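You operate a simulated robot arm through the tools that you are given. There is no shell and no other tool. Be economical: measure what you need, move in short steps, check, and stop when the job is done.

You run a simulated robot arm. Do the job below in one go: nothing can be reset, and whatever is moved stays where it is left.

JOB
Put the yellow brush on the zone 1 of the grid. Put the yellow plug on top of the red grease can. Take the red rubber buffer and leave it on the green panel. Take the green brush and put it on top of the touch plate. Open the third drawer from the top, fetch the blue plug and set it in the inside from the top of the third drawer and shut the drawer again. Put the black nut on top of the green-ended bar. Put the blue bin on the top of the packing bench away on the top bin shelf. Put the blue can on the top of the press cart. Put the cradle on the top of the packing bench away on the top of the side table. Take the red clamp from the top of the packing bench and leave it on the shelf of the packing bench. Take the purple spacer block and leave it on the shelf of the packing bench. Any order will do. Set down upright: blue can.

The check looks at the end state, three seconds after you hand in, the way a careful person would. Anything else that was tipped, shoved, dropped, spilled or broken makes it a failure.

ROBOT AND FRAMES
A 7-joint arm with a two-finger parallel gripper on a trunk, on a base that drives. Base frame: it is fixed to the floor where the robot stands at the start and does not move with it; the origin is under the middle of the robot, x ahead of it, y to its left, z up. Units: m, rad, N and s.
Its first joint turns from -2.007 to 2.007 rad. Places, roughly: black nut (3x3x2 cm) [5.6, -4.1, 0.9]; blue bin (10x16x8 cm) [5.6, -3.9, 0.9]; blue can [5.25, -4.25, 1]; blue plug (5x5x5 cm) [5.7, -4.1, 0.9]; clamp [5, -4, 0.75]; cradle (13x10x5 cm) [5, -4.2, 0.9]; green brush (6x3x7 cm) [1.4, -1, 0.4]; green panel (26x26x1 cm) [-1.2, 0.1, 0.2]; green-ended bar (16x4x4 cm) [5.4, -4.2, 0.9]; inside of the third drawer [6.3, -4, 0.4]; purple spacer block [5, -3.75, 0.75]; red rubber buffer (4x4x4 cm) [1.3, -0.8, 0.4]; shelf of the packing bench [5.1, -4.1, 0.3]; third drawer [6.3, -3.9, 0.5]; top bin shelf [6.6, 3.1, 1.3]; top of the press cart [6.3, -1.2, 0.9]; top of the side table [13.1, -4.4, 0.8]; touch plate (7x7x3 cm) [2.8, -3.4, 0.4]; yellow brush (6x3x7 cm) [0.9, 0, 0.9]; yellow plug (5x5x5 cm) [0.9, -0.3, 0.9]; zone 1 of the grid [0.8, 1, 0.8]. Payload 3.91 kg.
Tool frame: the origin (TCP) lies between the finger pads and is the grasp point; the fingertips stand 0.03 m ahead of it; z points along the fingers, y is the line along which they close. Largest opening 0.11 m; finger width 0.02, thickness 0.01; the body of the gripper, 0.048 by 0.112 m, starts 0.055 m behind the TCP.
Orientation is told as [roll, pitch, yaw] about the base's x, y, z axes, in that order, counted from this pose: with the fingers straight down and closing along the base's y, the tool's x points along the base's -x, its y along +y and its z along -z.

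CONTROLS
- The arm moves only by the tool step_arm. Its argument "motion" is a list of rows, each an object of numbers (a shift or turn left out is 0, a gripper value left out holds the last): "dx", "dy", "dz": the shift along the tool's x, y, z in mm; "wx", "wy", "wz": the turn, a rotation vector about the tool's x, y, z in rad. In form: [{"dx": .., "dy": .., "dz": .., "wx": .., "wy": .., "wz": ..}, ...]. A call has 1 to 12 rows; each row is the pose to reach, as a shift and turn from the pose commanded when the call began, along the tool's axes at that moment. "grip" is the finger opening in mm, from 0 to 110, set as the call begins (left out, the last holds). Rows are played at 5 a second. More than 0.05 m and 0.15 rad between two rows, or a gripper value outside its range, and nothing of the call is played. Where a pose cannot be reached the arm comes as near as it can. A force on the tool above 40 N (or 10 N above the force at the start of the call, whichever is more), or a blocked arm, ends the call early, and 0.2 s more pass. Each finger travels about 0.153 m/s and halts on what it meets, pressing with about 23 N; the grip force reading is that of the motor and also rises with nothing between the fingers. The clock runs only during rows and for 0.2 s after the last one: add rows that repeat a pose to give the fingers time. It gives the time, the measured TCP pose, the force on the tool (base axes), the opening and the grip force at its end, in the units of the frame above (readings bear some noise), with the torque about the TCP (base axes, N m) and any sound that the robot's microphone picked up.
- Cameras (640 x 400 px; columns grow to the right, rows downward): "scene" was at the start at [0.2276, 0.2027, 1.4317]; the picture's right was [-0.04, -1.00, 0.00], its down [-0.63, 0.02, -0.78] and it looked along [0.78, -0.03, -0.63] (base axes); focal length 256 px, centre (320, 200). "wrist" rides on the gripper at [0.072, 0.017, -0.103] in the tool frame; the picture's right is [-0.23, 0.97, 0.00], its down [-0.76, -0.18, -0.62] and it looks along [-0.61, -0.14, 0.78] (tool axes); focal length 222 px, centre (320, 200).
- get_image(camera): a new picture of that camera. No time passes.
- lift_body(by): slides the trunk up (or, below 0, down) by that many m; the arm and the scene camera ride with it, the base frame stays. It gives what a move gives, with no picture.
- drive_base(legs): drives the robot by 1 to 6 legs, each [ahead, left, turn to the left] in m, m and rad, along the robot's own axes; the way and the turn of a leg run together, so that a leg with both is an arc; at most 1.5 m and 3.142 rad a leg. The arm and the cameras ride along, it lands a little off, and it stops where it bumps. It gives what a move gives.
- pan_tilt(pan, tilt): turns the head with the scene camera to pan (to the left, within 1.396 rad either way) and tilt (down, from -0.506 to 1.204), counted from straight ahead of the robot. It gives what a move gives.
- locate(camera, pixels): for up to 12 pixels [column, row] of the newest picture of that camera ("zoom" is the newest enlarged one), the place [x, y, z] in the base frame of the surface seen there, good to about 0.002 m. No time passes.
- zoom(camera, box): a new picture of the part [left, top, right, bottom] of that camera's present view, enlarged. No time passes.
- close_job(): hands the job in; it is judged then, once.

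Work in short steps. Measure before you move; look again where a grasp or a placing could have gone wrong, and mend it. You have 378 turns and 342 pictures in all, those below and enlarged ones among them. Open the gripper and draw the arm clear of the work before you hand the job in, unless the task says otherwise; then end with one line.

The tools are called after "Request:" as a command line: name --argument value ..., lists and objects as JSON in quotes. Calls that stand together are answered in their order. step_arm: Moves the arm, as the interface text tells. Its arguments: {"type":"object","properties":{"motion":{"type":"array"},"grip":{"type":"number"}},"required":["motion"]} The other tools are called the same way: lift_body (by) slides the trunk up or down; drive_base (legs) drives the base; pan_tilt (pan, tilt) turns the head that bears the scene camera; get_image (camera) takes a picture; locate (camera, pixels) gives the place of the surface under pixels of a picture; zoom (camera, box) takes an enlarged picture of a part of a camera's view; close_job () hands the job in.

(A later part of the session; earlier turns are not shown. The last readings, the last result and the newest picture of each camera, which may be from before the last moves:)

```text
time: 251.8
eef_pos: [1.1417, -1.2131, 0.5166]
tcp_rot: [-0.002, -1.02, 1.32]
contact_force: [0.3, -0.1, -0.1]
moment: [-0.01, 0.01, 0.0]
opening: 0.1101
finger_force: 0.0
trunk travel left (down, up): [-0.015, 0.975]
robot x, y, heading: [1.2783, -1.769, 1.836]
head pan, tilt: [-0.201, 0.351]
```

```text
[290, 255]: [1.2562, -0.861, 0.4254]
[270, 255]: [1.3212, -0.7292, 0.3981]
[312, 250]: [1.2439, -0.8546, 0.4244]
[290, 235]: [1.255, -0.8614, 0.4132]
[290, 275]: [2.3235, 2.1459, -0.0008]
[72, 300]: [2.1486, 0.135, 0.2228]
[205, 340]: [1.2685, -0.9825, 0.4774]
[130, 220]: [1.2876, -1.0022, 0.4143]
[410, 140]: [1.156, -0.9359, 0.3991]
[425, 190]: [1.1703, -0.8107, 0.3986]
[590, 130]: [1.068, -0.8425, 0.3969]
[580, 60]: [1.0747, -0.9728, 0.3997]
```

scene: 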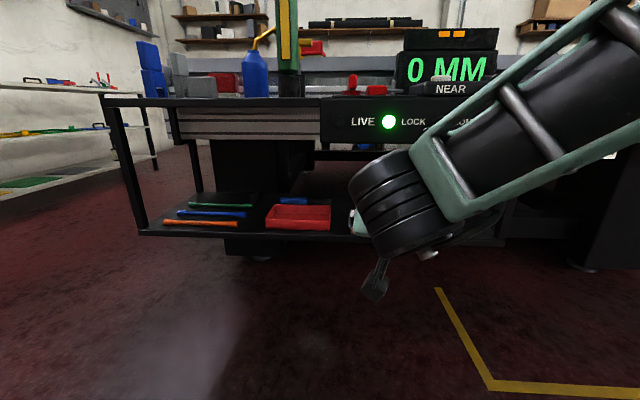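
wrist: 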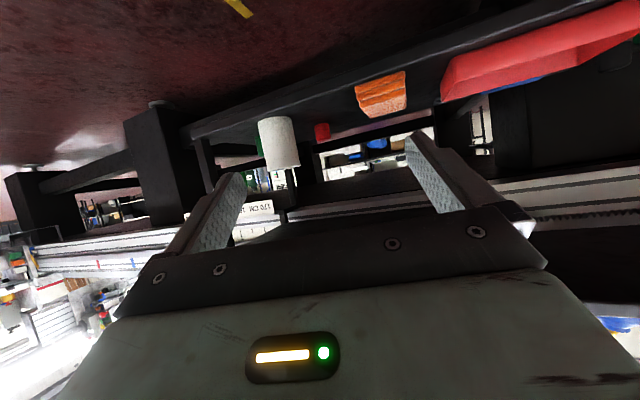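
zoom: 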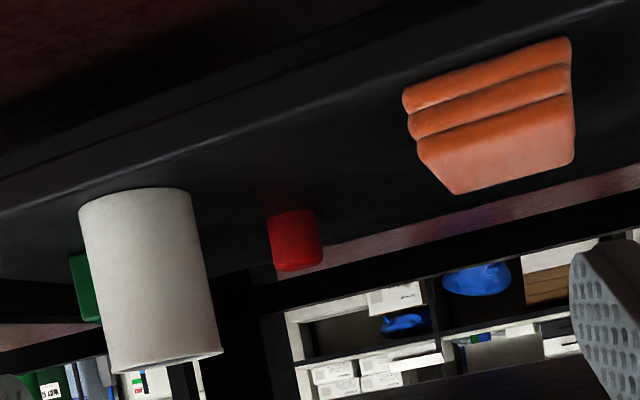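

Measurements agree. Move to the start of the straight approach line (26 cm back).

Request:
step_arm --motion '[{"dx": -40}, {"dx": -80, "dz": 10, "dy": 4}, {"dx": -110, "dz": 40, "dy": 9}, {"dx": -119, "dz": 70, "dy": 9}, {"dx": -119, "dz": 88, "dy": 9}, {"dx": -119, "dz": 88, "dy": 9}]'

Request:
zoom --camera "wrist" --box '[160, 0, 480, 200]'

Request:
get_image --camera "scene"

```text
time: 253.2
eef_pos: [1.1682, -1.0788, 0.5719]
tcp_rot: [-0.002, -1.023, 1.323]
contact_force: [0.2, -1.0, 0.7]
moment: [0.02, 0.0, 0.02]
opening: 0.11
finger_force: 0.0
trunk travel left (down, up): [-0.015, 0.975]
robot x, y, heading: [1.2828, -1.7664, 1.838]
head pan, tilt: [-0.201, 0.351]
```

```text
2.00 times, centred on (320, 100) of wrist
```

zoom: 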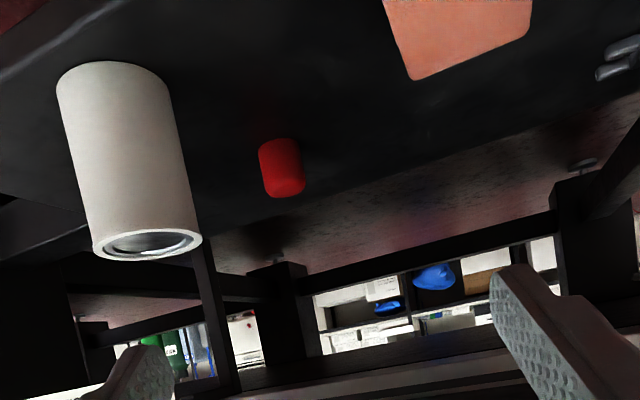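

```text
246 pictures are left
```

scene: 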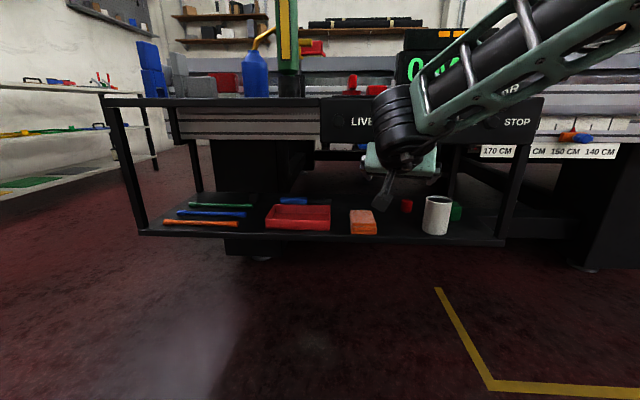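

I check the forearm direction behind the wrist for clearance to the fascia.

Request:
locate --camera "scene" --pixels '[[395, 130], [405, 100], [430, 115], [480, 95], [520, 60], [600, 50], [425, 85], [480, 45], [515, 15], [460, 110], [440, 65], [380, 200]]'

```text
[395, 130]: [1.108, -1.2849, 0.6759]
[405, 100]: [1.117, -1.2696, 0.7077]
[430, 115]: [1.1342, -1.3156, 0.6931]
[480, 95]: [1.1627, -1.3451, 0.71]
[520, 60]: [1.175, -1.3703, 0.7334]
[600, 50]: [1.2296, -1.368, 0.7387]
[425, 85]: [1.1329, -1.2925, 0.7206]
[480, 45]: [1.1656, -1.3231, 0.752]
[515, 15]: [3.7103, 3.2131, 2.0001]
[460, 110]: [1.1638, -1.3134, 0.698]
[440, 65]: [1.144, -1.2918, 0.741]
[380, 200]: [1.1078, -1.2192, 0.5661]
```

Forearm runs back from the rack; clearance looks fine. Advance 14 cm along the line and check.

Request:
step_arm --motion '[{"dz": 40}, {"dz": 80}, {"dz": 110}, {"dz": 140}, {"dz": 140}]'

Request:
zoom --camera "wrist" --box '[160, 0, 480, 200]'

Request:
zoom --camera "scene" --box '[300, 60, 540, 260]'

```text
time: 254.4
eef_pos: [1.1959, -0.9621, 0.4979]
tcp_rot: [-0.003, -1.023, 1.321]
contact_force: [-0.5, 0.5, 0.5]
moment: [-0.01, 0.03, -0.02]
opening: 0.1099
finger_force: 0.0
trunk travel left (down, up): [-0.015, 0.975]
robot x, y, heading: [1.2817, -1.7694, 1.833]
head pan, tilt: [-0.201, 0.351]
```

```text
2.00 times, centred on (320, 100) of wrist
```

zoom: 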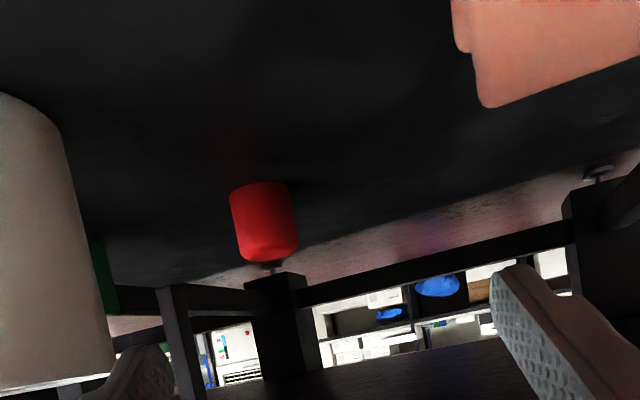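

```text
2.00 times, centred on (420, 160) of scene
```

zoom: 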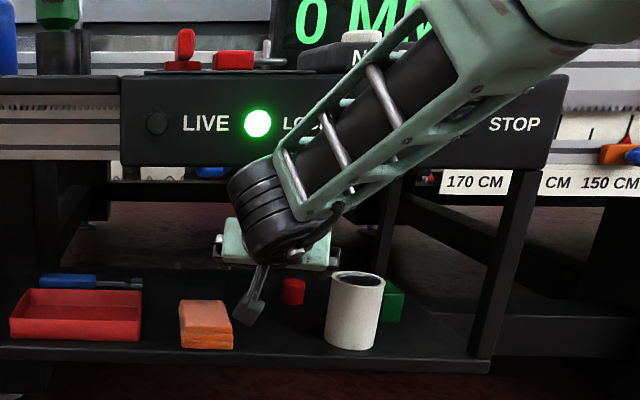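

Request:
locate --camera "zoom" --pixels '[[185, 305], [232, 310], [225, 345], [290, 290], [250, 300], [240, 318], [330, 290], [330, 330], [262, 300]]'

Request:
locate --camera "wrist" --pixels '[[293, 110], [278, 115], [306, 110], [292, 95], [295, 128], [388, 20], [392, 40], [400, 50]]'

```text
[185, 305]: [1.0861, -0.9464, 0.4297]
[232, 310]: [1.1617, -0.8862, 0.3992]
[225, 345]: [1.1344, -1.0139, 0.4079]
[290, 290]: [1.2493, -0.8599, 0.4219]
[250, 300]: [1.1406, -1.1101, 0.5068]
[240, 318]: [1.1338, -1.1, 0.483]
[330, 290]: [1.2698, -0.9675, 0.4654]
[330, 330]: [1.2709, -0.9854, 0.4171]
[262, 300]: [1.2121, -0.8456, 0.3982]
```

```text
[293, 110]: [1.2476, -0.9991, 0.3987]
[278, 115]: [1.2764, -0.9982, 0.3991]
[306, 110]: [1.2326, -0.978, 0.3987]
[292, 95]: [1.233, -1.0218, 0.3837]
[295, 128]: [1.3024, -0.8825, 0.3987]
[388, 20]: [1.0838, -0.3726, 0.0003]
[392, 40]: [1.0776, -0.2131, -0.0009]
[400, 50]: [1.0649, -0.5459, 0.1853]
```

Camera will pass ~1 cm right of the orange block. Advance 7 cm more, then the last 5 cm.

Request:
step_arm --motion '[{"dz": 30}, {"dz": 60}, {"dz": 75}, {"dz": 75}]'

Request:
get_image --camera "wrist"

Request:
zoom --camera "scene" --box '[340, 130, 480, 250]'

```text
time: 255.4
eef_pos: [1.2116, -0.9003, 0.4592]
tcp_rot: [-0.002, -1.023, 1.32]
contact_force: [-0.2, 0.5, -0.4]
moment: [0.0, 0.02, -0.01]
opening: 0.1101
finger_force: 0.0
trunk travel left (down, up): [-0.015, 0.975]
robot x, y, heading: [1.2827, -1.7707, 1.837]
head pan, tilt: [-0.201, 0.351]
```

```text
243 pictures are left
```

wrist: 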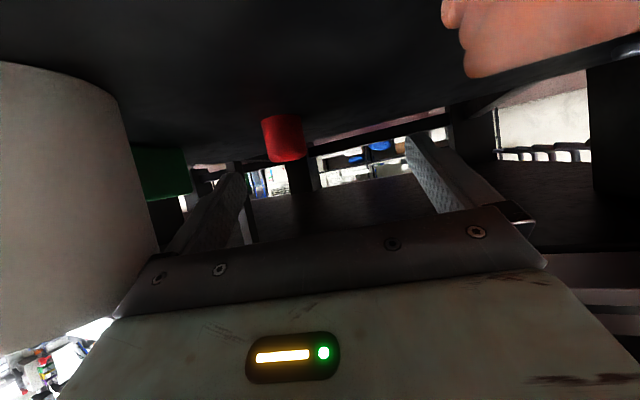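

```text
3.33 times, centred on (410, 190) of scene
```

zoom: 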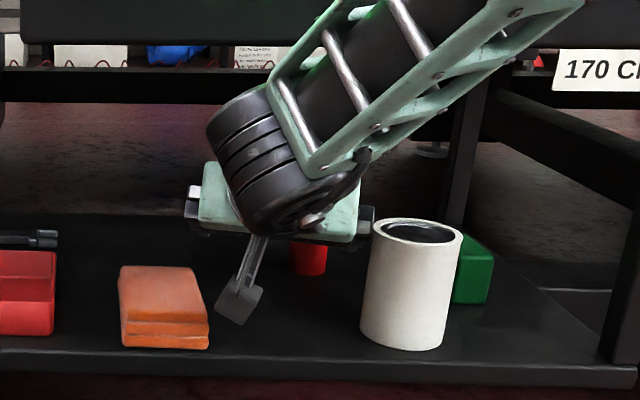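

Buffer is between the fingers' lanes. Advance the last 45 mm.

Request:
step_arm --motion '[{"dz": 20}, {"dz": 35}, {"dz": 45}, {"dz": 45}]'

Request:
get_image --camera "wrist"

Request:
zoom --camera "scene" --box '[340, 130, 480, 250]'

```text
time: 256.4
eef_pos: [1.223, -0.8634, 0.4344]
tcp_rot: [-0.002, -1.021, 1.322]
contact_force: [-0.2, 0.1, -0.5]
moment: [0.0, 0.02, 0.0]
opening: 0.11
finger_force: 0.0
trunk travel left (down, up): [-0.015, 0.975]
robot x, y, heading: [1.2848, -1.7707, 1.834]
head pan, tilt: [-0.201, 0.351]
```

```text
241 pictures are left
```

wrist: 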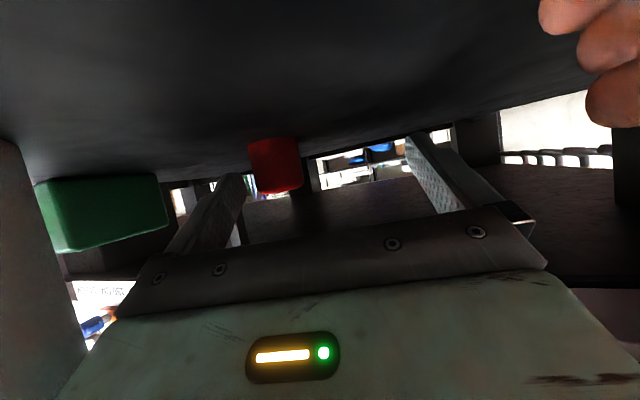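

```text
3.33 times, centred on (410, 190) of scene
```

zoom: 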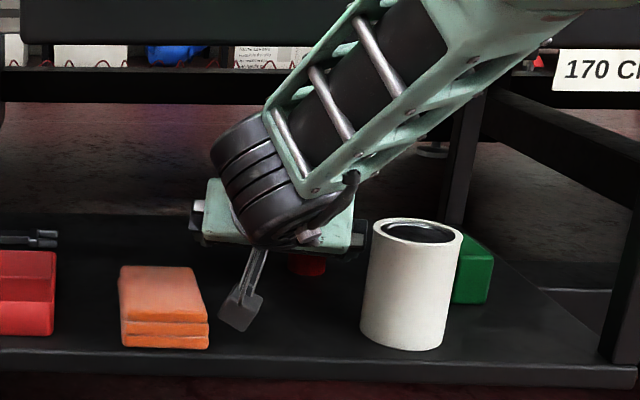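

Close the fingers on the buffer.

Request:
step_arm --motion '[{}, {}, {}, {}]' --grip 20

Request:
get_image --camera "wrist"

```text
time: 257.4
eef_pos: [1.2216, -0.8629, 0.4363]
tcp_rot: [-0.002, -1.021, 1.32]
contact_force: [-0.2, 0.1, 0.9]
moment: [0.03, 0.0, 0.03]
opening: 0.0308
finger_force: 22.8
trunk travel left (down, up): [-0.015, 0.975]
robot x, y, heading: [1.2838, -1.7655, 1.838]
head pan, tilt: [-0.201, 0.351]
```

```text
239 pictures are left
```

wrist: 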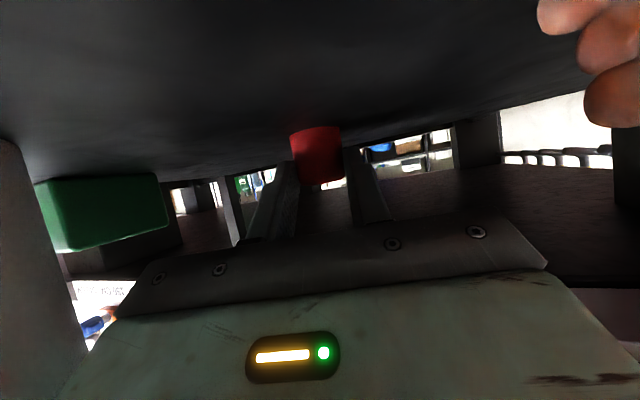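

The grip is on a chord (31 mm), too shallow. Open to 65 mm, go 14 mm deeper horizontally, and regrip.

Request:
step_arm --motion '[{}, {}, {"dx": -3, "dz": 6}, {"dx": -7, "dz": 12}, {"dx": -7, "dz": 12}]' --grip 65

Request:
step_arm --motion '[{}, {}, {}, {}]' --grip 20

Request:
get_image --camera "wrist"

```text
time: 258.6
eef_pos: [1.2262, -0.8492, 0.4351]
tcp_rot: [-0.003, -1.022, 1.324]
contact_force: [-0.9, -0.6, -0.6]
moment: [0.03, -0.01, 0.02]
opening: 0.0651
finger_force: 0.0
trunk travel left (down, up): [-0.015, 0.975]
robot x, y, heading: [1.2821, -1.7651, 1.837]
head pan, tilt: [-0.201, 0.351]
```

```text
time: 259.6
eef_pos: [1.2262, -0.8493, 0.4351]
tcp_rot: [-0.003, -1.021, 1.322]
contact_force: [-0.4, 0.2, 0.2]
moment: [-0.02, 0.04, -0.01]
opening: 0.0314
finger_force: 23.0
trunk travel left (down, up): [-0.015, 0.975]
robot x, y, heading: [1.2834, -1.766, 1.835]
head pan, tilt: [-0.201, 0.351]
```

```text
238 pictures are left
```

wrist: 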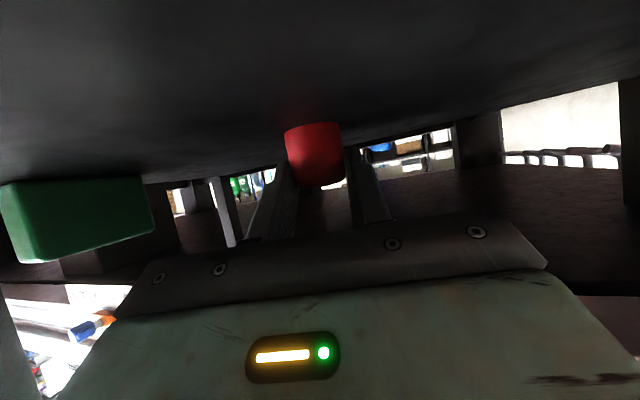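

Buffer's diameter is ≈32 mm, so the grip is good. Lift slightly and withdraw along the approach line.

Request:
step_arm --motion '[{"dx": -8, "dz": -5}, {"dx": -8, "dz": -30}, {"dx": -8, "dz": -70}, {"dx": -8, "dz": -110}, {"dx": -8, "dz": -150}, {"dx": -8, "dz": -190}, {"dx": -8, "dz": -230}, {"dx": -8, "dz": -270}]'

Request:
get_image --camera "wrist"

Request:
zoom --camera "scene" --box '[260, 130, 560, 260]'

```text
time: 261.4
eef_pos: [1.1689, -1.0696, 0.5831]
tcp_rot: [-0.003, -1.022, 1.324]
contact_force: [0.7, -0.1, -1.1]
moment: [0.01, 0.0, 0.02]
opening: 0.0311
finger_force: 22.8
trunk travel left (down, up): [-0.015, 0.975]
robot x, y, heading: [1.2848, -1.7679, 1.838]
head pan, tilt: [-0.201, 0.351]
```

```text
237 pictures are left
```

wrist: 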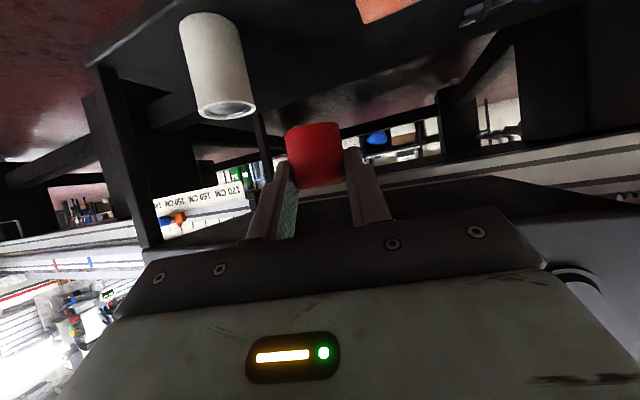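

```text
2.13 times, centred on (410, 195) of scene
```

zoom: 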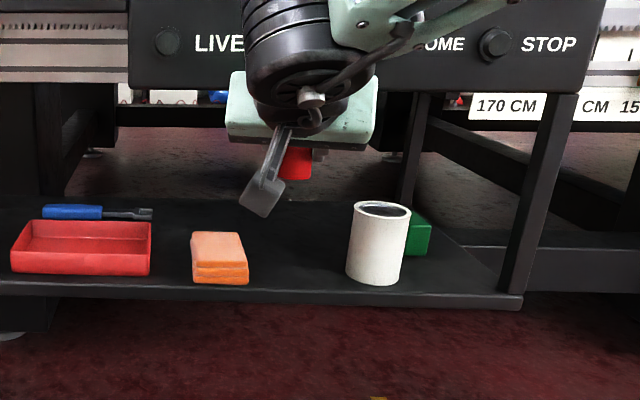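

Buffer out, others undisturbed. Pull back further, then travel round to the bench with the green panel.

Request:
step_arm --motion '[{"dx": 22, "dz": -34}, {"dx": 44, "dz": -68}, {"dx": 66, "dz": -102}, {"dx": 88, "dz": -136}]'

Request:
drive_base --legs '[[-0.5, 0, 0], [0, 0, 1.303], [1.4, 0, 0], [0.4, 0, 0]]'

Request:
pan_tilt --pan -0.6 --tilt 0.4

Request:
get_image --camera "scene"

```text
time: 262.4
eef_pos: [1.1286, -1.2275, 0.5788]
tcp_rot: [-0.003, -1.021, 1.322]
contact_force: [1.1, 0.3, -0.3]
moment: [0.0, 0.0, -0.01]
opening: 0.0311
finger_force: 23.0
trunk travel left (down, up): [-0.015, 0.975]
robot x, y, heading: [1.2842, -1.7715, 1.832]
head pan, tilt: [-0.201, 0.351]
```

```text
time: 277.3
eef_pos: [-0.9588, -2.2666, 0.5798]
tcp_rot: [-0.002, -1.021, 2.638]
contact_force: [0.2, -0.3, 0.0]
moment: [-0.04, 0.0, -0.01]
opening: 0.0308
finger_force: 22.4
trunk travel left (down, up): [-0.015, 0.975]
robot x, y, heading: [-0.3938, -2.2562, -3.129]
head pan, tilt: [-0.201, 0.351]
```

```text
time: 278.1
eef_pos: [-0.9586, -2.2669, 0.58]
tcp_rot: [-0.001, -1.021, 2.637]
contact_force: [0.3, -0.7, -0.1]
moment: [0.04, -0.03, 0.01]
opening: 0.0309
finger_force: 22.9
trunk travel left (down, up): [-0.015, 0.975]
robot x, y, heading: [-0.3964, -2.2546, -3.127]
head pan, tilt: [-0.6, 0.4]
```

```text
235 pictures are left
```

scene: 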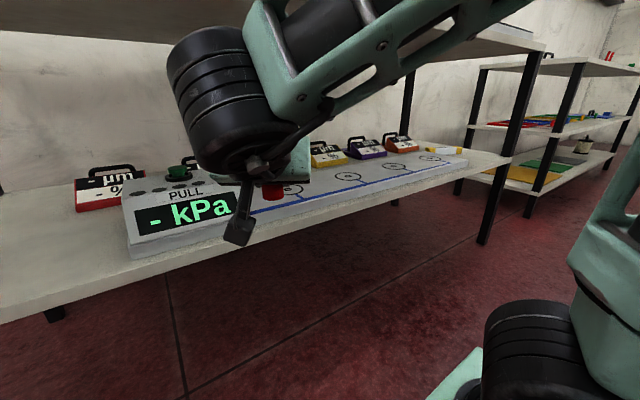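

A second bench stands right here; I back off east at once.

Request:
drive_base --legs '[[-0.35, 0, 0]]'

Request:
get_image --camera "scene"

Request:
locate --camera "scene" --pixels '[[100, 290], [300, 210], [500, 160], [540, 45], [485, 240], [200, 210], [480, 180], [575, 160], [540, 165], [530, 210]]'

```text
time: 280.4
eef_pos: [-0.6085, -2.2623, 0.5783]
tcp_rot: [0.0, -1.022, 2.636]
contact_force: [0.3, 0.8, -0.8]
moment: [-0.01, -0.01, 0.02]
opening: 0.0312
finger_force: 23.1
trunk travel left (down, up): [-0.015, 0.975]
robot x, y, heading: [-0.0466, -2.253, -3.134]
head pan, tilt: [-0.6, 0.4]
```

```text
234 pictures are left
```

scene: 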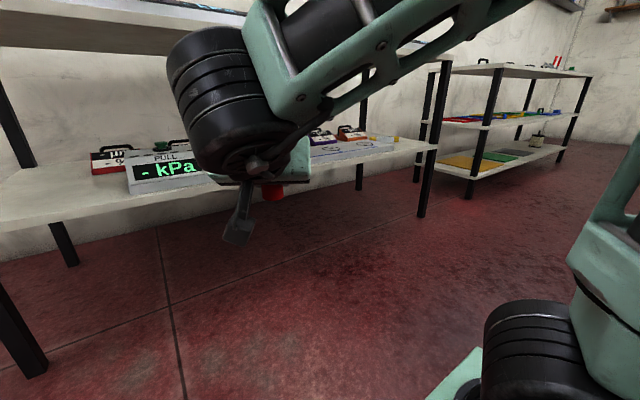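

```text
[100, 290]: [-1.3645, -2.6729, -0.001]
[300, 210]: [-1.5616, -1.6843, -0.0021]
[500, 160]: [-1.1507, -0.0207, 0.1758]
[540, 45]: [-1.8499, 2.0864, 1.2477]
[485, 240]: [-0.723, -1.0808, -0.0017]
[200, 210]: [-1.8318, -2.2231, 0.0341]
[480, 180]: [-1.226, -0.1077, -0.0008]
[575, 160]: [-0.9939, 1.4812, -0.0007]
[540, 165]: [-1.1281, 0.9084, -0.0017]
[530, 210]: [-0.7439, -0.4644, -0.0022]
```

Device untouched. Now sidestep north along the aisle to the green panel.

Request:
drive_base --legs '[[0.08, 0, 0], [0, -1.3, 0], [0, -0.9, 0]]'

Request:
pan_tilt --pan -0.3 --tilt 0.55

Request:
get_image --camera "scene"

Request:
get_image --camera "wrist"

```text
time: 292.0
eef_pos: [-0.6978, -0.0432, 0.5795]
tcp_rot: [-0.002, -1.021, 2.623]
contact_force: [0.5, -0.2, -1.3]
moment: [-0.03, -0.02, 0.0]
opening: 0.0309
finger_force: 23.1
trunk travel left (down, up): [-0.015, 0.975]
robot x, y, heading: [-0.1335, -0.0399, 3.134]
head pan, tilt: [-0.6, 0.4]
```

```text
time: 292.8
eef_pos: [-0.6984, -0.0438, 0.5805]
tcp_rot: [-0.004, -1.021, 2.626]
contact_force: [-0.3, -0.1, 0.2]
moment: [0.01, 0.03, 0.0]
opening: 0.0312
finger_force: 23.3
trunk travel left (down, up): [-0.015, 0.975]
robot x, y, heading: [-0.1372, -0.0379, 3.134]
head pan, tilt: [-0.3, 0.55]
```

```text
233 pictures are left
```

scene: 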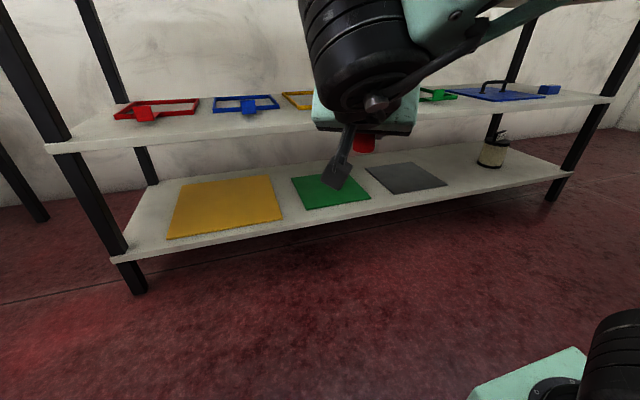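

```text
232 pictures are left
```

wrist: 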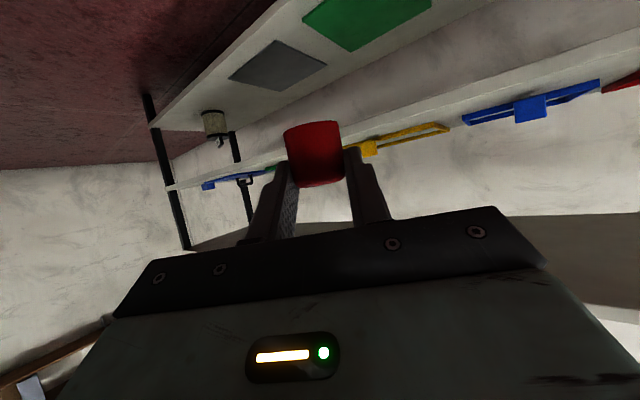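

Request:
locate --camera "scene" --pixels '[[293, 180], [307, 209], [370, 195], [325, 205], [330, 195], [170, 235], [320, 215], [400, 205], [300, 135], [340, 130], [250, 140], [230, 190]]'

```text
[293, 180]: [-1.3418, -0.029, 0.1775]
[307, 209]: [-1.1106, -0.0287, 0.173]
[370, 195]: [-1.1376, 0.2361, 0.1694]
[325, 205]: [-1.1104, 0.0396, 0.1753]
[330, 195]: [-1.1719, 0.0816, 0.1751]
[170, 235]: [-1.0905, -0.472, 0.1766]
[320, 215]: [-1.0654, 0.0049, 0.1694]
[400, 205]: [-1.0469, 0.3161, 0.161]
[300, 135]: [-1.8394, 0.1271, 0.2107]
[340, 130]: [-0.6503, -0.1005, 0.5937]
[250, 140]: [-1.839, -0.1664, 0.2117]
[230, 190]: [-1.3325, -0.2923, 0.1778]
```

Green panel spans x -1.34…-1.105, y -0.03…0.24, top z≈0.176. Drive 0.3 m closer and 0.11 north.

Request:
drive_base --legs '[[0.3, -0.11, 0]]'

Request:
get_image --camera "scene"

Request:
locate --camera "scene" --pixels '[[230, 140], [200, 120], [470, 110], [330, 250], [100, 140]]'

```text
time: 294.9
eef_pos: [-0.9955, 0.0671, 0.5795]
tcp_rot: [-0.002, -1.021, 2.621]
contact_force: [-0.3, 0.3, -0.3]
moment: [0.01, 0.02, 0.01]
opening: 0.0313
finger_force: 22.9
trunk travel left (down, up): [-0.015, 0.975]
robot x, y, heading: [-0.4354, 0.0739, 3.132]
head pan, tilt: [-0.3, 0.55]
```

```text
231 pictures are left
```

scene: 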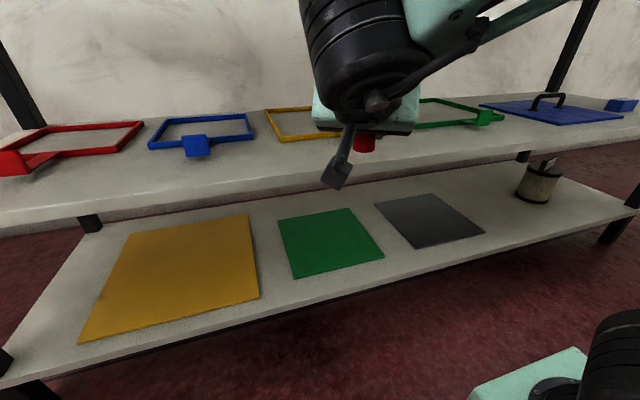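

```text
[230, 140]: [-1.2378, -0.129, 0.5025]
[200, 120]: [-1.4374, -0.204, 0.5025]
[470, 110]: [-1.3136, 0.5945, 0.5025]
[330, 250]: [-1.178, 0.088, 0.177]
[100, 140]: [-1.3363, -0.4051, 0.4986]
```

The shelf edge is close; back off 8 cm, then lower the tool 0.32 m in front of the shelf.

Request:
drive_base --legs '[[-0.1, 0, 0]]'

Request:
step_arm --motion '[{"dx": 40, "dz": 24}, {"dx": 80, "dz": 49}, {"dx": 120, "dz": 74}, {"dx": 160, "dz": 98}, {"dx": 200, "dz": 123}, {"dx": 240, "dz": 147}, {"dx": 272, "dz": 167}, {"dx": 272, "dz": 167}]'

Request:
get_image --camera "scene"

Request:
get_image --camera "wrist"

```text
time: 296.1
eef_pos: [-0.8969, 0.0672, 0.5795]
tcp_rot: [-0.003, -1.021, 2.62]
contact_force: [0.2, 0.2, 0.2]
moment: [0.0, 0.0, 0.02]
opening: 0.0313
finger_force: 22.9
trunk travel left (down, up): [-0.015, 0.975]
robot x, y, heading: [-0.3357, 0.0688, 3.139]
head pan, tilt: [-0.3, 0.55]
```

```text
time: 297.9
eef_pos: [-0.8967, 0.0667, 0.2604]
tcp_rot: [-0.002, -1.021, 2.62]
contact_force: [-0.1, -0.1, -0.1]
moment: [0.0, -0.03, 0.0]
opening: 0.031
finger_force: 22.6
trunk travel left (down, up): [-0.015, 0.975]
robot x, y, heading: [-0.3295, 0.0669, 3.134]
head pan, tilt: [-0.3, 0.55]
```

```text
230 pictures are left
```

scene: 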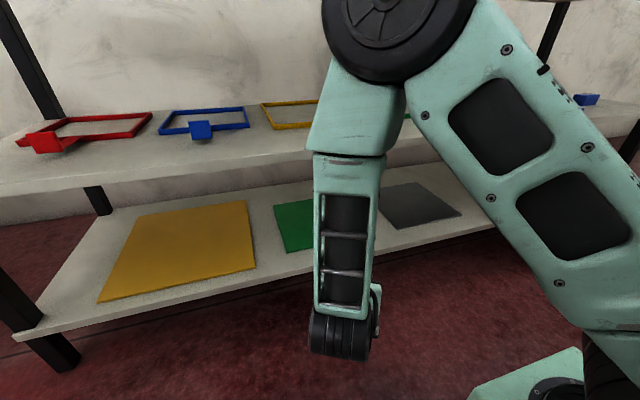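

```text
229 pictures are left
```

wrist: 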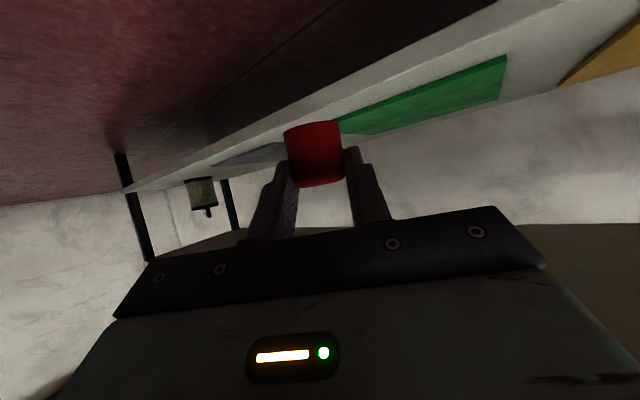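

The forearm is now upright; I check the elbow's distance to the shelves.

Request:
locate --camera "scene" --pixels '[[380, 20], [340, 60], [345, 110], [345, 160], [340, 330], [420, 40], [450, 90], [330, 200]]'

```text
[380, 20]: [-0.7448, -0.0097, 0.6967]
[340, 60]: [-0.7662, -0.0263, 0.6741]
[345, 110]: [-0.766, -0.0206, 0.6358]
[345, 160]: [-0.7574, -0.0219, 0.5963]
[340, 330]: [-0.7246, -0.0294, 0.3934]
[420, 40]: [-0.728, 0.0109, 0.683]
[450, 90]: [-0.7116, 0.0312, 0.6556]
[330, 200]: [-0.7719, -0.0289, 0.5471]
```

Advance with the arm (not the base) so the forearm slopes back from the shelf; go halfway first.

Request:
step_arm --motion '[{"dx": -18, "dy": 20, "dz": 30}, {"dx": -37, "dy": 40, "dz": 61}, {"dx": -56, "dy": 62, "dz": 92}, {"dx": -56, "dy": 62, "dz": 92}]'

Request:
get_image --camera "scene"

Request:
get_image --camera "wrist"

```text
time: 298.9
eef_pos: [-1.023, 0.0677, 0.2616]
tcp_rot: [-0.004, -1.019, 2.623]
contact_force: [0.3, -0.1, -0.2]
moment: [-0.04, -0.01, -0.02]
opening: 0.0312
finger_force: 23.0
trunk travel left (down, up): [-0.015, 0.975]
robot x, y, heading: [-0.3386, 0.071, 3.141]
head pan, tilt: [-0.3, 0.55]
```

```text
228 pictures are left
```

scene: 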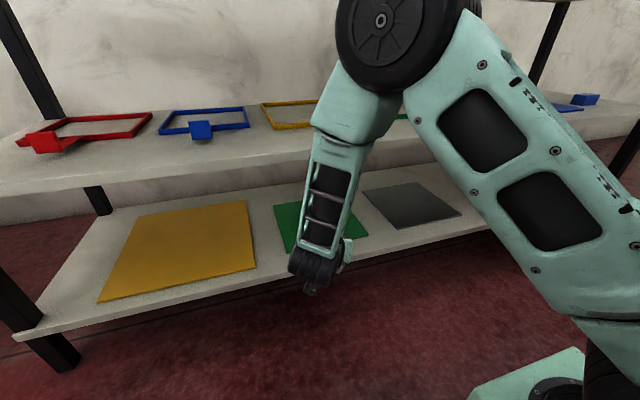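

```text
227 pictures are left
```

wrist: 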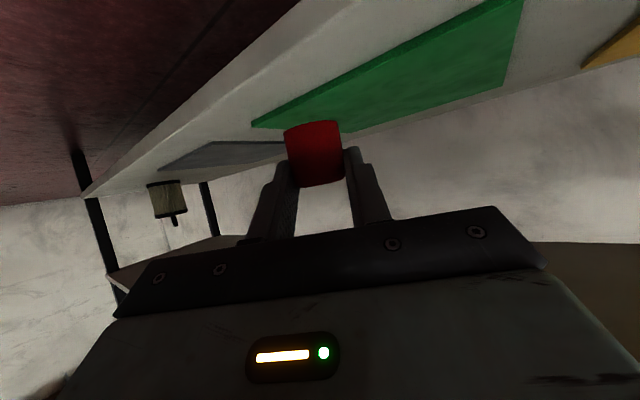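

Good slope. Continue the other half.

Request:
step_arm --motion '[{"dx": -18, "dy": 20, "dz": 30}, {"dx": -37, "dy": 40, "dz": 61}, {"dx": -58, "dy": 64, "dz": 95}, {"dx": -58, "dy": 64, "dz": 95}]'

Request:
get_image --camera "scene"

Request:
get_image --camera "wrist"

```text
time: 299.9
eef_pos: [-1.1507, 0.0684, 0.26]
tcp_rot: [0.0, -1.021, 2.623]
contact_force: [0.1, -0.1, -0.8]
moment: [-0.01, 0.0, 0.0]
opening: 0.0312
finger_force: 23.5
trunk travel left (down, up): [-0.015, 0.975]
robot x, y, heading: [-0.3364, 0.0676, 3.14]
head pan, tilt: [-0.3, 0.55]
```

```text
226 pictures are left
```

scene: 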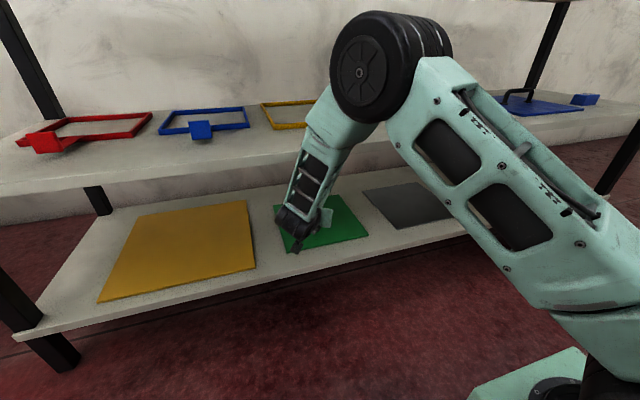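

```text
225 pictures are left
```

wrist: 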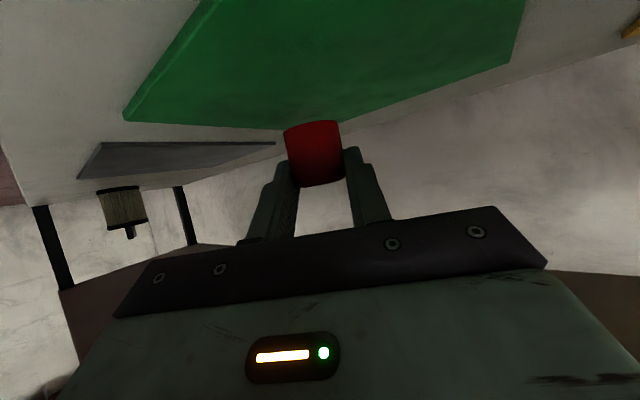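

Buffer is over the panel (~x -1.168, y 0.08), ~47 mm above. Lower in steps, watching force.

Request:
step_arm --motion '[{"dx": 15, "dz": 9}, {"dx": 28, "dz": 17}, {"dx": 36, "dz": 22}, {"dx": 36, "dz": 22}]'

Request:
step_arm --motion '[{"dx": 1, "dz": 0.5}, {"dx": 2, "dz": 1.2}, {"dx": 3, "dz": 1.8}, {"dx": 4, "dz": 2.4}, {"dx": 4, "dz": 2.4}]'

Request:
get_image --camera "wrist"

```text
time: 300.9
eef_pos: [-1.151, 0.0684, 0.2184]
tcp_rot: [-0.003, -1.021, 2.621]
contact_force: [0.1, -0.7, 0.5]
moment: [0.06, -0.01, -0.04]
opening: 0.0311
finger_force: 22.7
trunk travel left (down, up): [-0.015, 0.975]
robot x, y, heading: [-0.3335, 0.068, 3.136]
head pan, tilt: [-0.3, 0.55]
```

```text
time: 302.1
eef_pos: [-1.1509, 0.0684, 0.2128]
tcp_rot: [0.001, -1.022, 2.619]
contact_force: [2.5, -1.0, 7.2]
moment: [-0.07, -0.01, -0.01]
opening: 0.0311
finger_force: 22.5
trunk travel left (down, up): [-0.015, 0.975]
robot x, y, heading: [-0.3335, 0.0695, 3.136]
head pan, tilt: [-0.3, 0.55]
```

```text
224 pictures are left
```

wrist: 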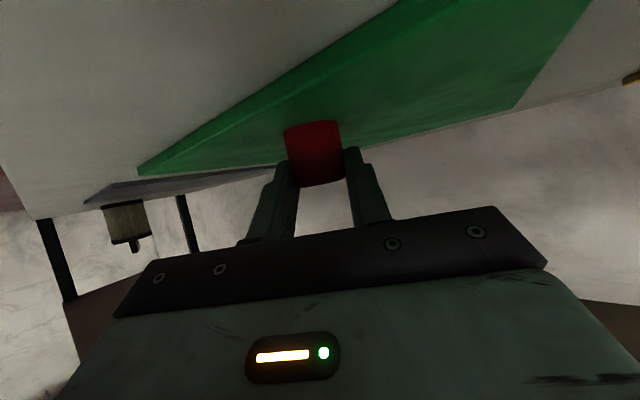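

Contact at 7 N as predicted (z 0.213). Open and withdraw back/up along the tool line.

Request:
step_arm --motion '[{}, {}, {}]' --grip 60

Request:
step_arm --motion '[{"dz": -20}, {"dz": -50}, {"dz": -90}, {"dz": -130}, {"dz": -170}]'

Request:
get_image --camera "wrist"

Request:
get_image --camera "scene"

```text
time: 302.9
eef_pos: [-1.1503, 0.0686, 0.2137]
tcp_rot: [-0.004, -1.02, 2.621]
contact_force: [-0.1, 0.0, 0.3]
moment: [-0.02, 0.01, 0.0]
opening: 0.06
finger_force: 0.0
trunk travel left (down, up): [-0.015, 0.975]
robot x, y, heading: [-0.3317, 0.0702, 3.133]
head pan, tilt: [-0.3, 0.55]
```

```text
time: 304.1
eef_pos: [-1.0258, -0.0051, 0.3025]
tcp_rot: [-0.005, -1.022, 2.621]
contact_force: [0.1, 0.2, 1.1]
moment: [0.01, 0.03, 0.0]
opening: 0.0598
finger_force: 0.0
trunk travel left (down, up): [-0.015, 0.975]
robot x, y, heading: [-0.3343, 0.073, 3.128]
head pan, tilt: [-0.3, 0.55]
```

```text
223 pictures are left
```

wrist: 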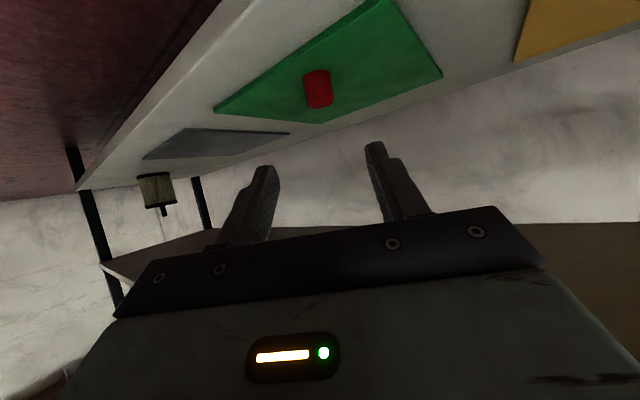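

```text
222 pictures are left
```

scene: 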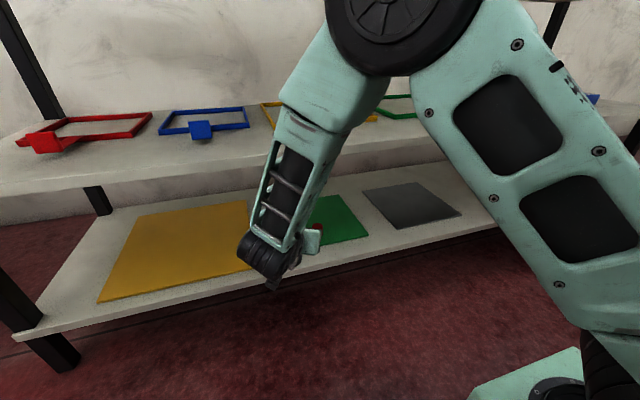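

Buffer stands on the green panel. Withdraw the base, raise the trunk and bring the arm to a compact pose.

Request:
drive_base --legs '[[-0.22, 0, 0]]'

Request:
lift_body --by 0.4

Request:
drive_base --legs '[[0, 1.2, 0], [0, 1.05, 0], [-1.2, 0, 0]]'

Request:
step_arm --motion '[{"wy": 0.12}, {"wy": 0.24}, {"wy": 0.36}, {"wy": 0.48}, {"wy": 0.6}, {"wy": 0.72}, {"wy": 0.84}, {"wy": 0.96}, {"wy": 1.02}]' --grip 90

Request:
pan_tilt --pan -0.6 --tilt 0.4

Request:
get_image --camera "scene"

```text
time: 305.7
eef_pos: [-0.8054, -0.0074, 0.3029]
tcp_rot: [-0.004, -1.022, 2.622]
contact_force: [0.4, -0.8, -0.4]
moment: [0.01, 0.04, -0.01]
opening: 0.0597
finger_force: 0.1
trunk travel left (down, up): [-0.015, 0.975]
robot x, y, heading: [-0.1152, 0.0698, 3.135]
head pan, tilt: [-0.3, 0.55]
```

```text
time: 309.6
eef_pos: [-0.805, -0.0075, 0.7019]
tcp_rot: [-0.004, -1.019, 2.622]
contact_force: [-1.4, 0.0, 0.0]
moment: [0.0, 0.0, 0.01]
opening: 0.0599
finger_force: 0.1
trunk travel left (down, up): [-0.415, 0.575]
robot x, y, heading: [-0.1147, 0.0671, 3.14]
head pan, tilt: [-0.3, 0.55]
```

```text
time: 326.3
eef_pos: [0.3717, -2.2525, 0.7029]
tcp_rot: [-0.004, -1.022, 2.615]
contact_force: [-0.8, 0.5, 0.8]
moment: [-0.02, 0.0, 0.0]
opening: 0.0598
finger_force: 0.1
trunk travel left (down, up): [-0.415, 0.575]
robot x, y, heading: [1.0605, -2.1845, 3.131]
head pan, tilt: [-0.3, 0.55]
```

```text
time: 328.3
eef_pos: [0.3731, -2.2538, 0.7029]
tcp_rot: [-0.001, 0.0, 2.612]
contact_force: [-0.4, 0.0, 0.0]
moment: [-0.01, 0.03, 0.04]
opening: 0.0901
finger_force: 0.1
trunk travel left (down, up): [-0.415, 0.575]
robot x, y, heading: [1.0606, -2.1796, 3.131]
head pan, tilt: [-0.3, 0.55]
```

```text
time: 329.1
eef_pos: [0.3713, -2.2514, 0.7034]
tcp_rot: [-0.002, -0.003, 2.613]
contact_force: [-0.2, -0.2, -0.1]
moment: [-0.02, 0.0, -0.01]
opening: 0.0904
finger_force: 0.1
trunk travel left (down, up): [-0.415, 0.575]
robot x, y, heading: [1.0613, -2.1827, 3.131]
head pan, tilt: [-0.6, 0.4]
```

```text
221 pictures are left
```

scene: 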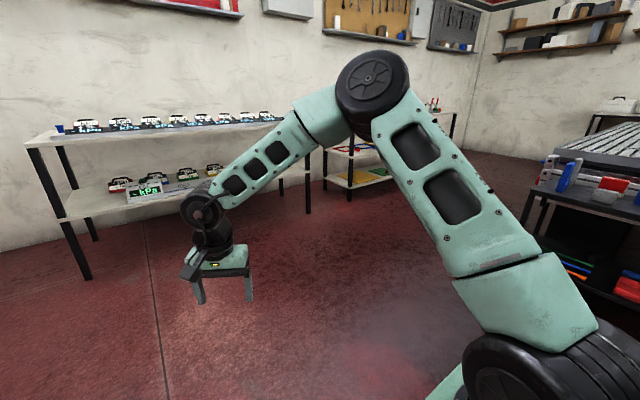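

Posture is natural again. Retract the arm, turn east and drive along y≈-2.2 toward the packing bench.

Request:
step_arm --motion '[{"dx": 43, "dy": -25}, {"dx": 86, "dy": -50}, {"dx": 129, "dy": -75}, {"dx": 172, "dy": -100}, {"dx": 216, "dy": -126}]'

Request:
drive_base --legs '[[0, 0, 3.14], [1.5, 0, 0], [1.2, 0, 0]]'

Request:
pan_tilt --pan -0.4 --tilt 0.3

Request:
get_image --camera "scene"

```text
refused: row 5 steps farther than a row can; nothing moved
```

```text
time: 348.1
eef_pos: [4.2002, -2.1133, 0.702]
tcp_rot: [-0.001, 0.0, -0.491]
contact_force: [0.2, -0.2, -0.8]
moment: [-0.02, 0.02, 0.03]
opening: 0.0904
finger_force: 0.1
trunk travel left (down, up): [-0.415, 0.575]
robot x, y, heading: [3.5133, -2.209, 0.028]
head pan, tilt: [-0.6, 0.4]
stopped in leg 3: the robot was blocked; the commanded pose is now the measured one
```

```text
time: 348.8
eef_pos: [4.2014, -2.1144, 0.7022]
tcp_rot: [-0.001, -0.001, -0.491]
contact_force: [0.5, 0.1, 0.2]
moment: [0.01, -0.02, 0.0]
opening: 0.09
finger_force: 0.1
trunk travel left (down, up): [-0.415, 0.575]
robot x, y, heading: [3.5137, -2.21, 0.022]
head pan, tilt: [-0.4, 0.3]
```

```text
220 pictures are left
```

scene: 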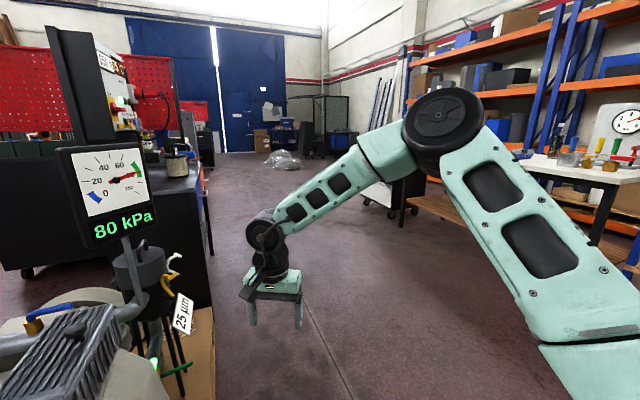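

The base touched the pump pallet on the left. I measure the pallet edge before going on.

Request:
locate --camera "scene" --pixels '[[214, 310], [205, 370], [210, 255], [212, 390], [130, 250], [404, 220], [440, 205], [530, 165], [600, 215], [500, 250]]'

Request:
zoom --camera "scene" --box '[0, 200, 240, 400]'

```text
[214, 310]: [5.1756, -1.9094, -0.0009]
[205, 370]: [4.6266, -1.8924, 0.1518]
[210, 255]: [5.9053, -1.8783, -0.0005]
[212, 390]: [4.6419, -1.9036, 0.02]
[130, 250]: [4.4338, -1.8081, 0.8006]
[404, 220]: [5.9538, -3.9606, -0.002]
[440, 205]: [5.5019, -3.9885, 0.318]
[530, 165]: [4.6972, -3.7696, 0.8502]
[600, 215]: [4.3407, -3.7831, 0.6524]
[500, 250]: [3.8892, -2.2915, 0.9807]
```

```text
2.00 times, centred on (120, 300) of scene
```

zoom: 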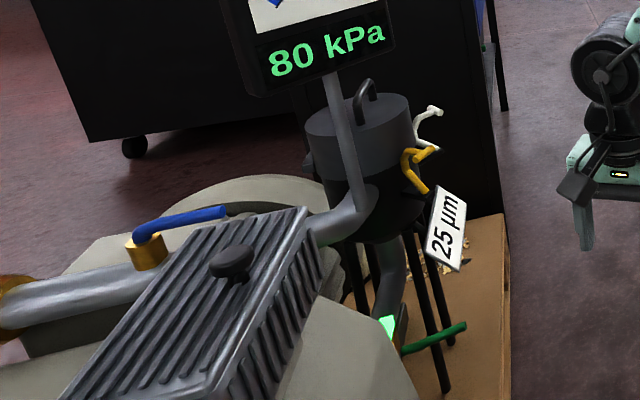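

Pallet edge is at y=-1.90, nothing disturbed. Sidestep right, go on, then turn to face the bench's north side.

Request:
drive_base --legs '[[0, -0.35, 0], [1.4, 0, 0], [0, 0, -1.593]]'

Request:
lift_body --by 0.4

Request:
pan_tilt --pan 0.2 --tilt 0.5

Request:
get_image --camera "scene"

```text
time: 361.6
eef_pos: [5.0137, -3.2094, 0.7012]
tcp_rot: [-0.001, 0.0, -2.089]
contact_force: [0.2, -0.3, -0.1]
moment: [-0.02, -0.03, -0.03]
opening: 0.0899
finger_force: 0.1
trunk travel left (down, up): [-0.415, 0.575]
robot x, y, heading: [4.9344, -2.5179, -1.575]
head pan, tilt: [-0.4, 0.3]
```

```text
time: 365.4
eef_pos: [5.0142, -3.2104, 1.1022]
tcp_rot: [-0.001, 0.0, -2.091]
contact_force: [0.4, 0.2, 0.7]
moment: [0.03, -0.03, -0.03]
opening: 0.09
finger_force: 0.1
trunk travel left (down, up): [-0.815, 0.175]
robot x, y, heading: [4.9352, -2.5152, -1.575]
head pan, tilt: [-0.4, 0.3]
```

```text
time: 366.4
eef_pos: [5.0143, -3.2081, 1.1021]
tcp_rot: [0.0, 0.001, -2.088]
contact_force: [-0.3, -1.5, -1.2]
moment: [-0.02, -0.02, 0.0]
opening: 0.0902
finger_force: 0.0
trunk travel left (down, up): [-0.815, 0.175]
robot x, y, heading: [4.9388, -2.5219, -1.574]
head pan, tilt: [0.201, 0.499]
```

```text
218 pictures are left
```

scene: 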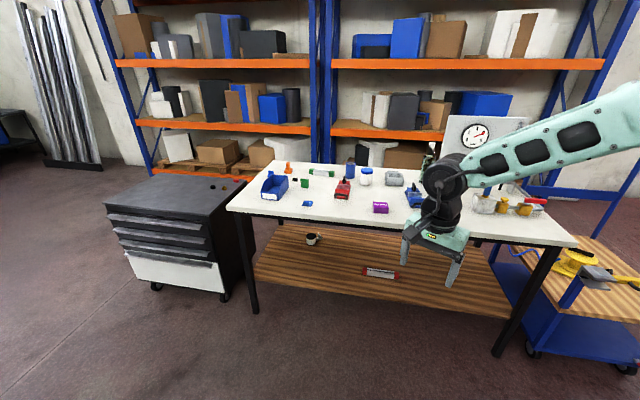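

A clear view of the bench and the drawer cabinet. Zoom in on both.

Request:
zoom --camera "scene" --box '[240, 140, 480, 290]'

Request:
zoom --camera "scene" --box '[90, 160, 270, 310]'

```text
2.67 times, centred on (360, 215) of scene
```

zoom: 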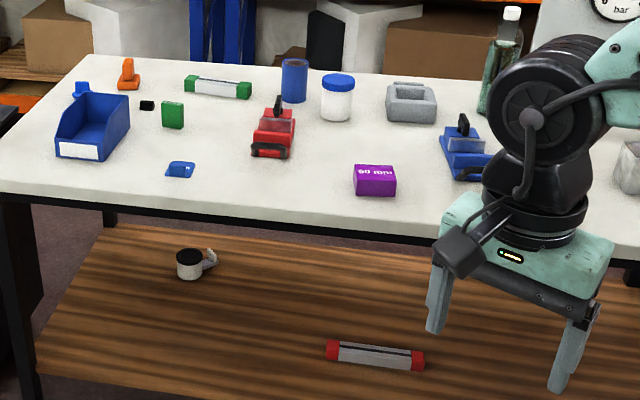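

```text
2.67 times, centred on (180, 235) of scene
```

zoom: 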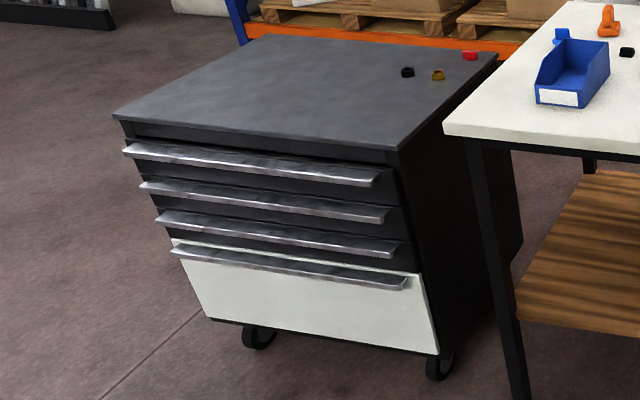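

I locate the cabinet parts from the zoom and the bench objects from the full picture.

Request:
locate --camera "zoom" --pixels '[[130, 148], [375, 180], [145, 183], [382, 215], [165, 215], [395, 250], [180, 250], [405, 285], [120, 120], [395, 145], [495, 60], [270, 240]]'

Request:
locate --camera "scene" --pixels '[[270, 173], [295, 179], [304, 183], [321, 171], [307, 203], [342, 190], [350, 166], [366, 172], [393, 177], [380, 207], [288, 170], [414, 200]]'

```text
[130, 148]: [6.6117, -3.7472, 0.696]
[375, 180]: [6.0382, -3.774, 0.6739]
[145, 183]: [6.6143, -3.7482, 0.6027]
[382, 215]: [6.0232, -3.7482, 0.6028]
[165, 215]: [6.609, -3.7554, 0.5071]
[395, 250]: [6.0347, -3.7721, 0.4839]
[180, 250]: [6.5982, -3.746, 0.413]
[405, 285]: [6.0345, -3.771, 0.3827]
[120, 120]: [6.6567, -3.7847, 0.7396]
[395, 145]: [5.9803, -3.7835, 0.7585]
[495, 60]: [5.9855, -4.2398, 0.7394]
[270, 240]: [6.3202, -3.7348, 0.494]
```

```text
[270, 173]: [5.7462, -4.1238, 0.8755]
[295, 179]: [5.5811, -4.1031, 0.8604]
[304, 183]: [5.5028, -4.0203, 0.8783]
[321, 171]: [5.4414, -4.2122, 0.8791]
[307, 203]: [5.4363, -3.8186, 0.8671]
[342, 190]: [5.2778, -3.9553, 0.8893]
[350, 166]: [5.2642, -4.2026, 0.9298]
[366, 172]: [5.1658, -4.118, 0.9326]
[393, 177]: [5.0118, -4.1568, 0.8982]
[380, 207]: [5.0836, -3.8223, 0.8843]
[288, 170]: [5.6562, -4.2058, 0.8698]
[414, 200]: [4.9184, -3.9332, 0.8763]
```

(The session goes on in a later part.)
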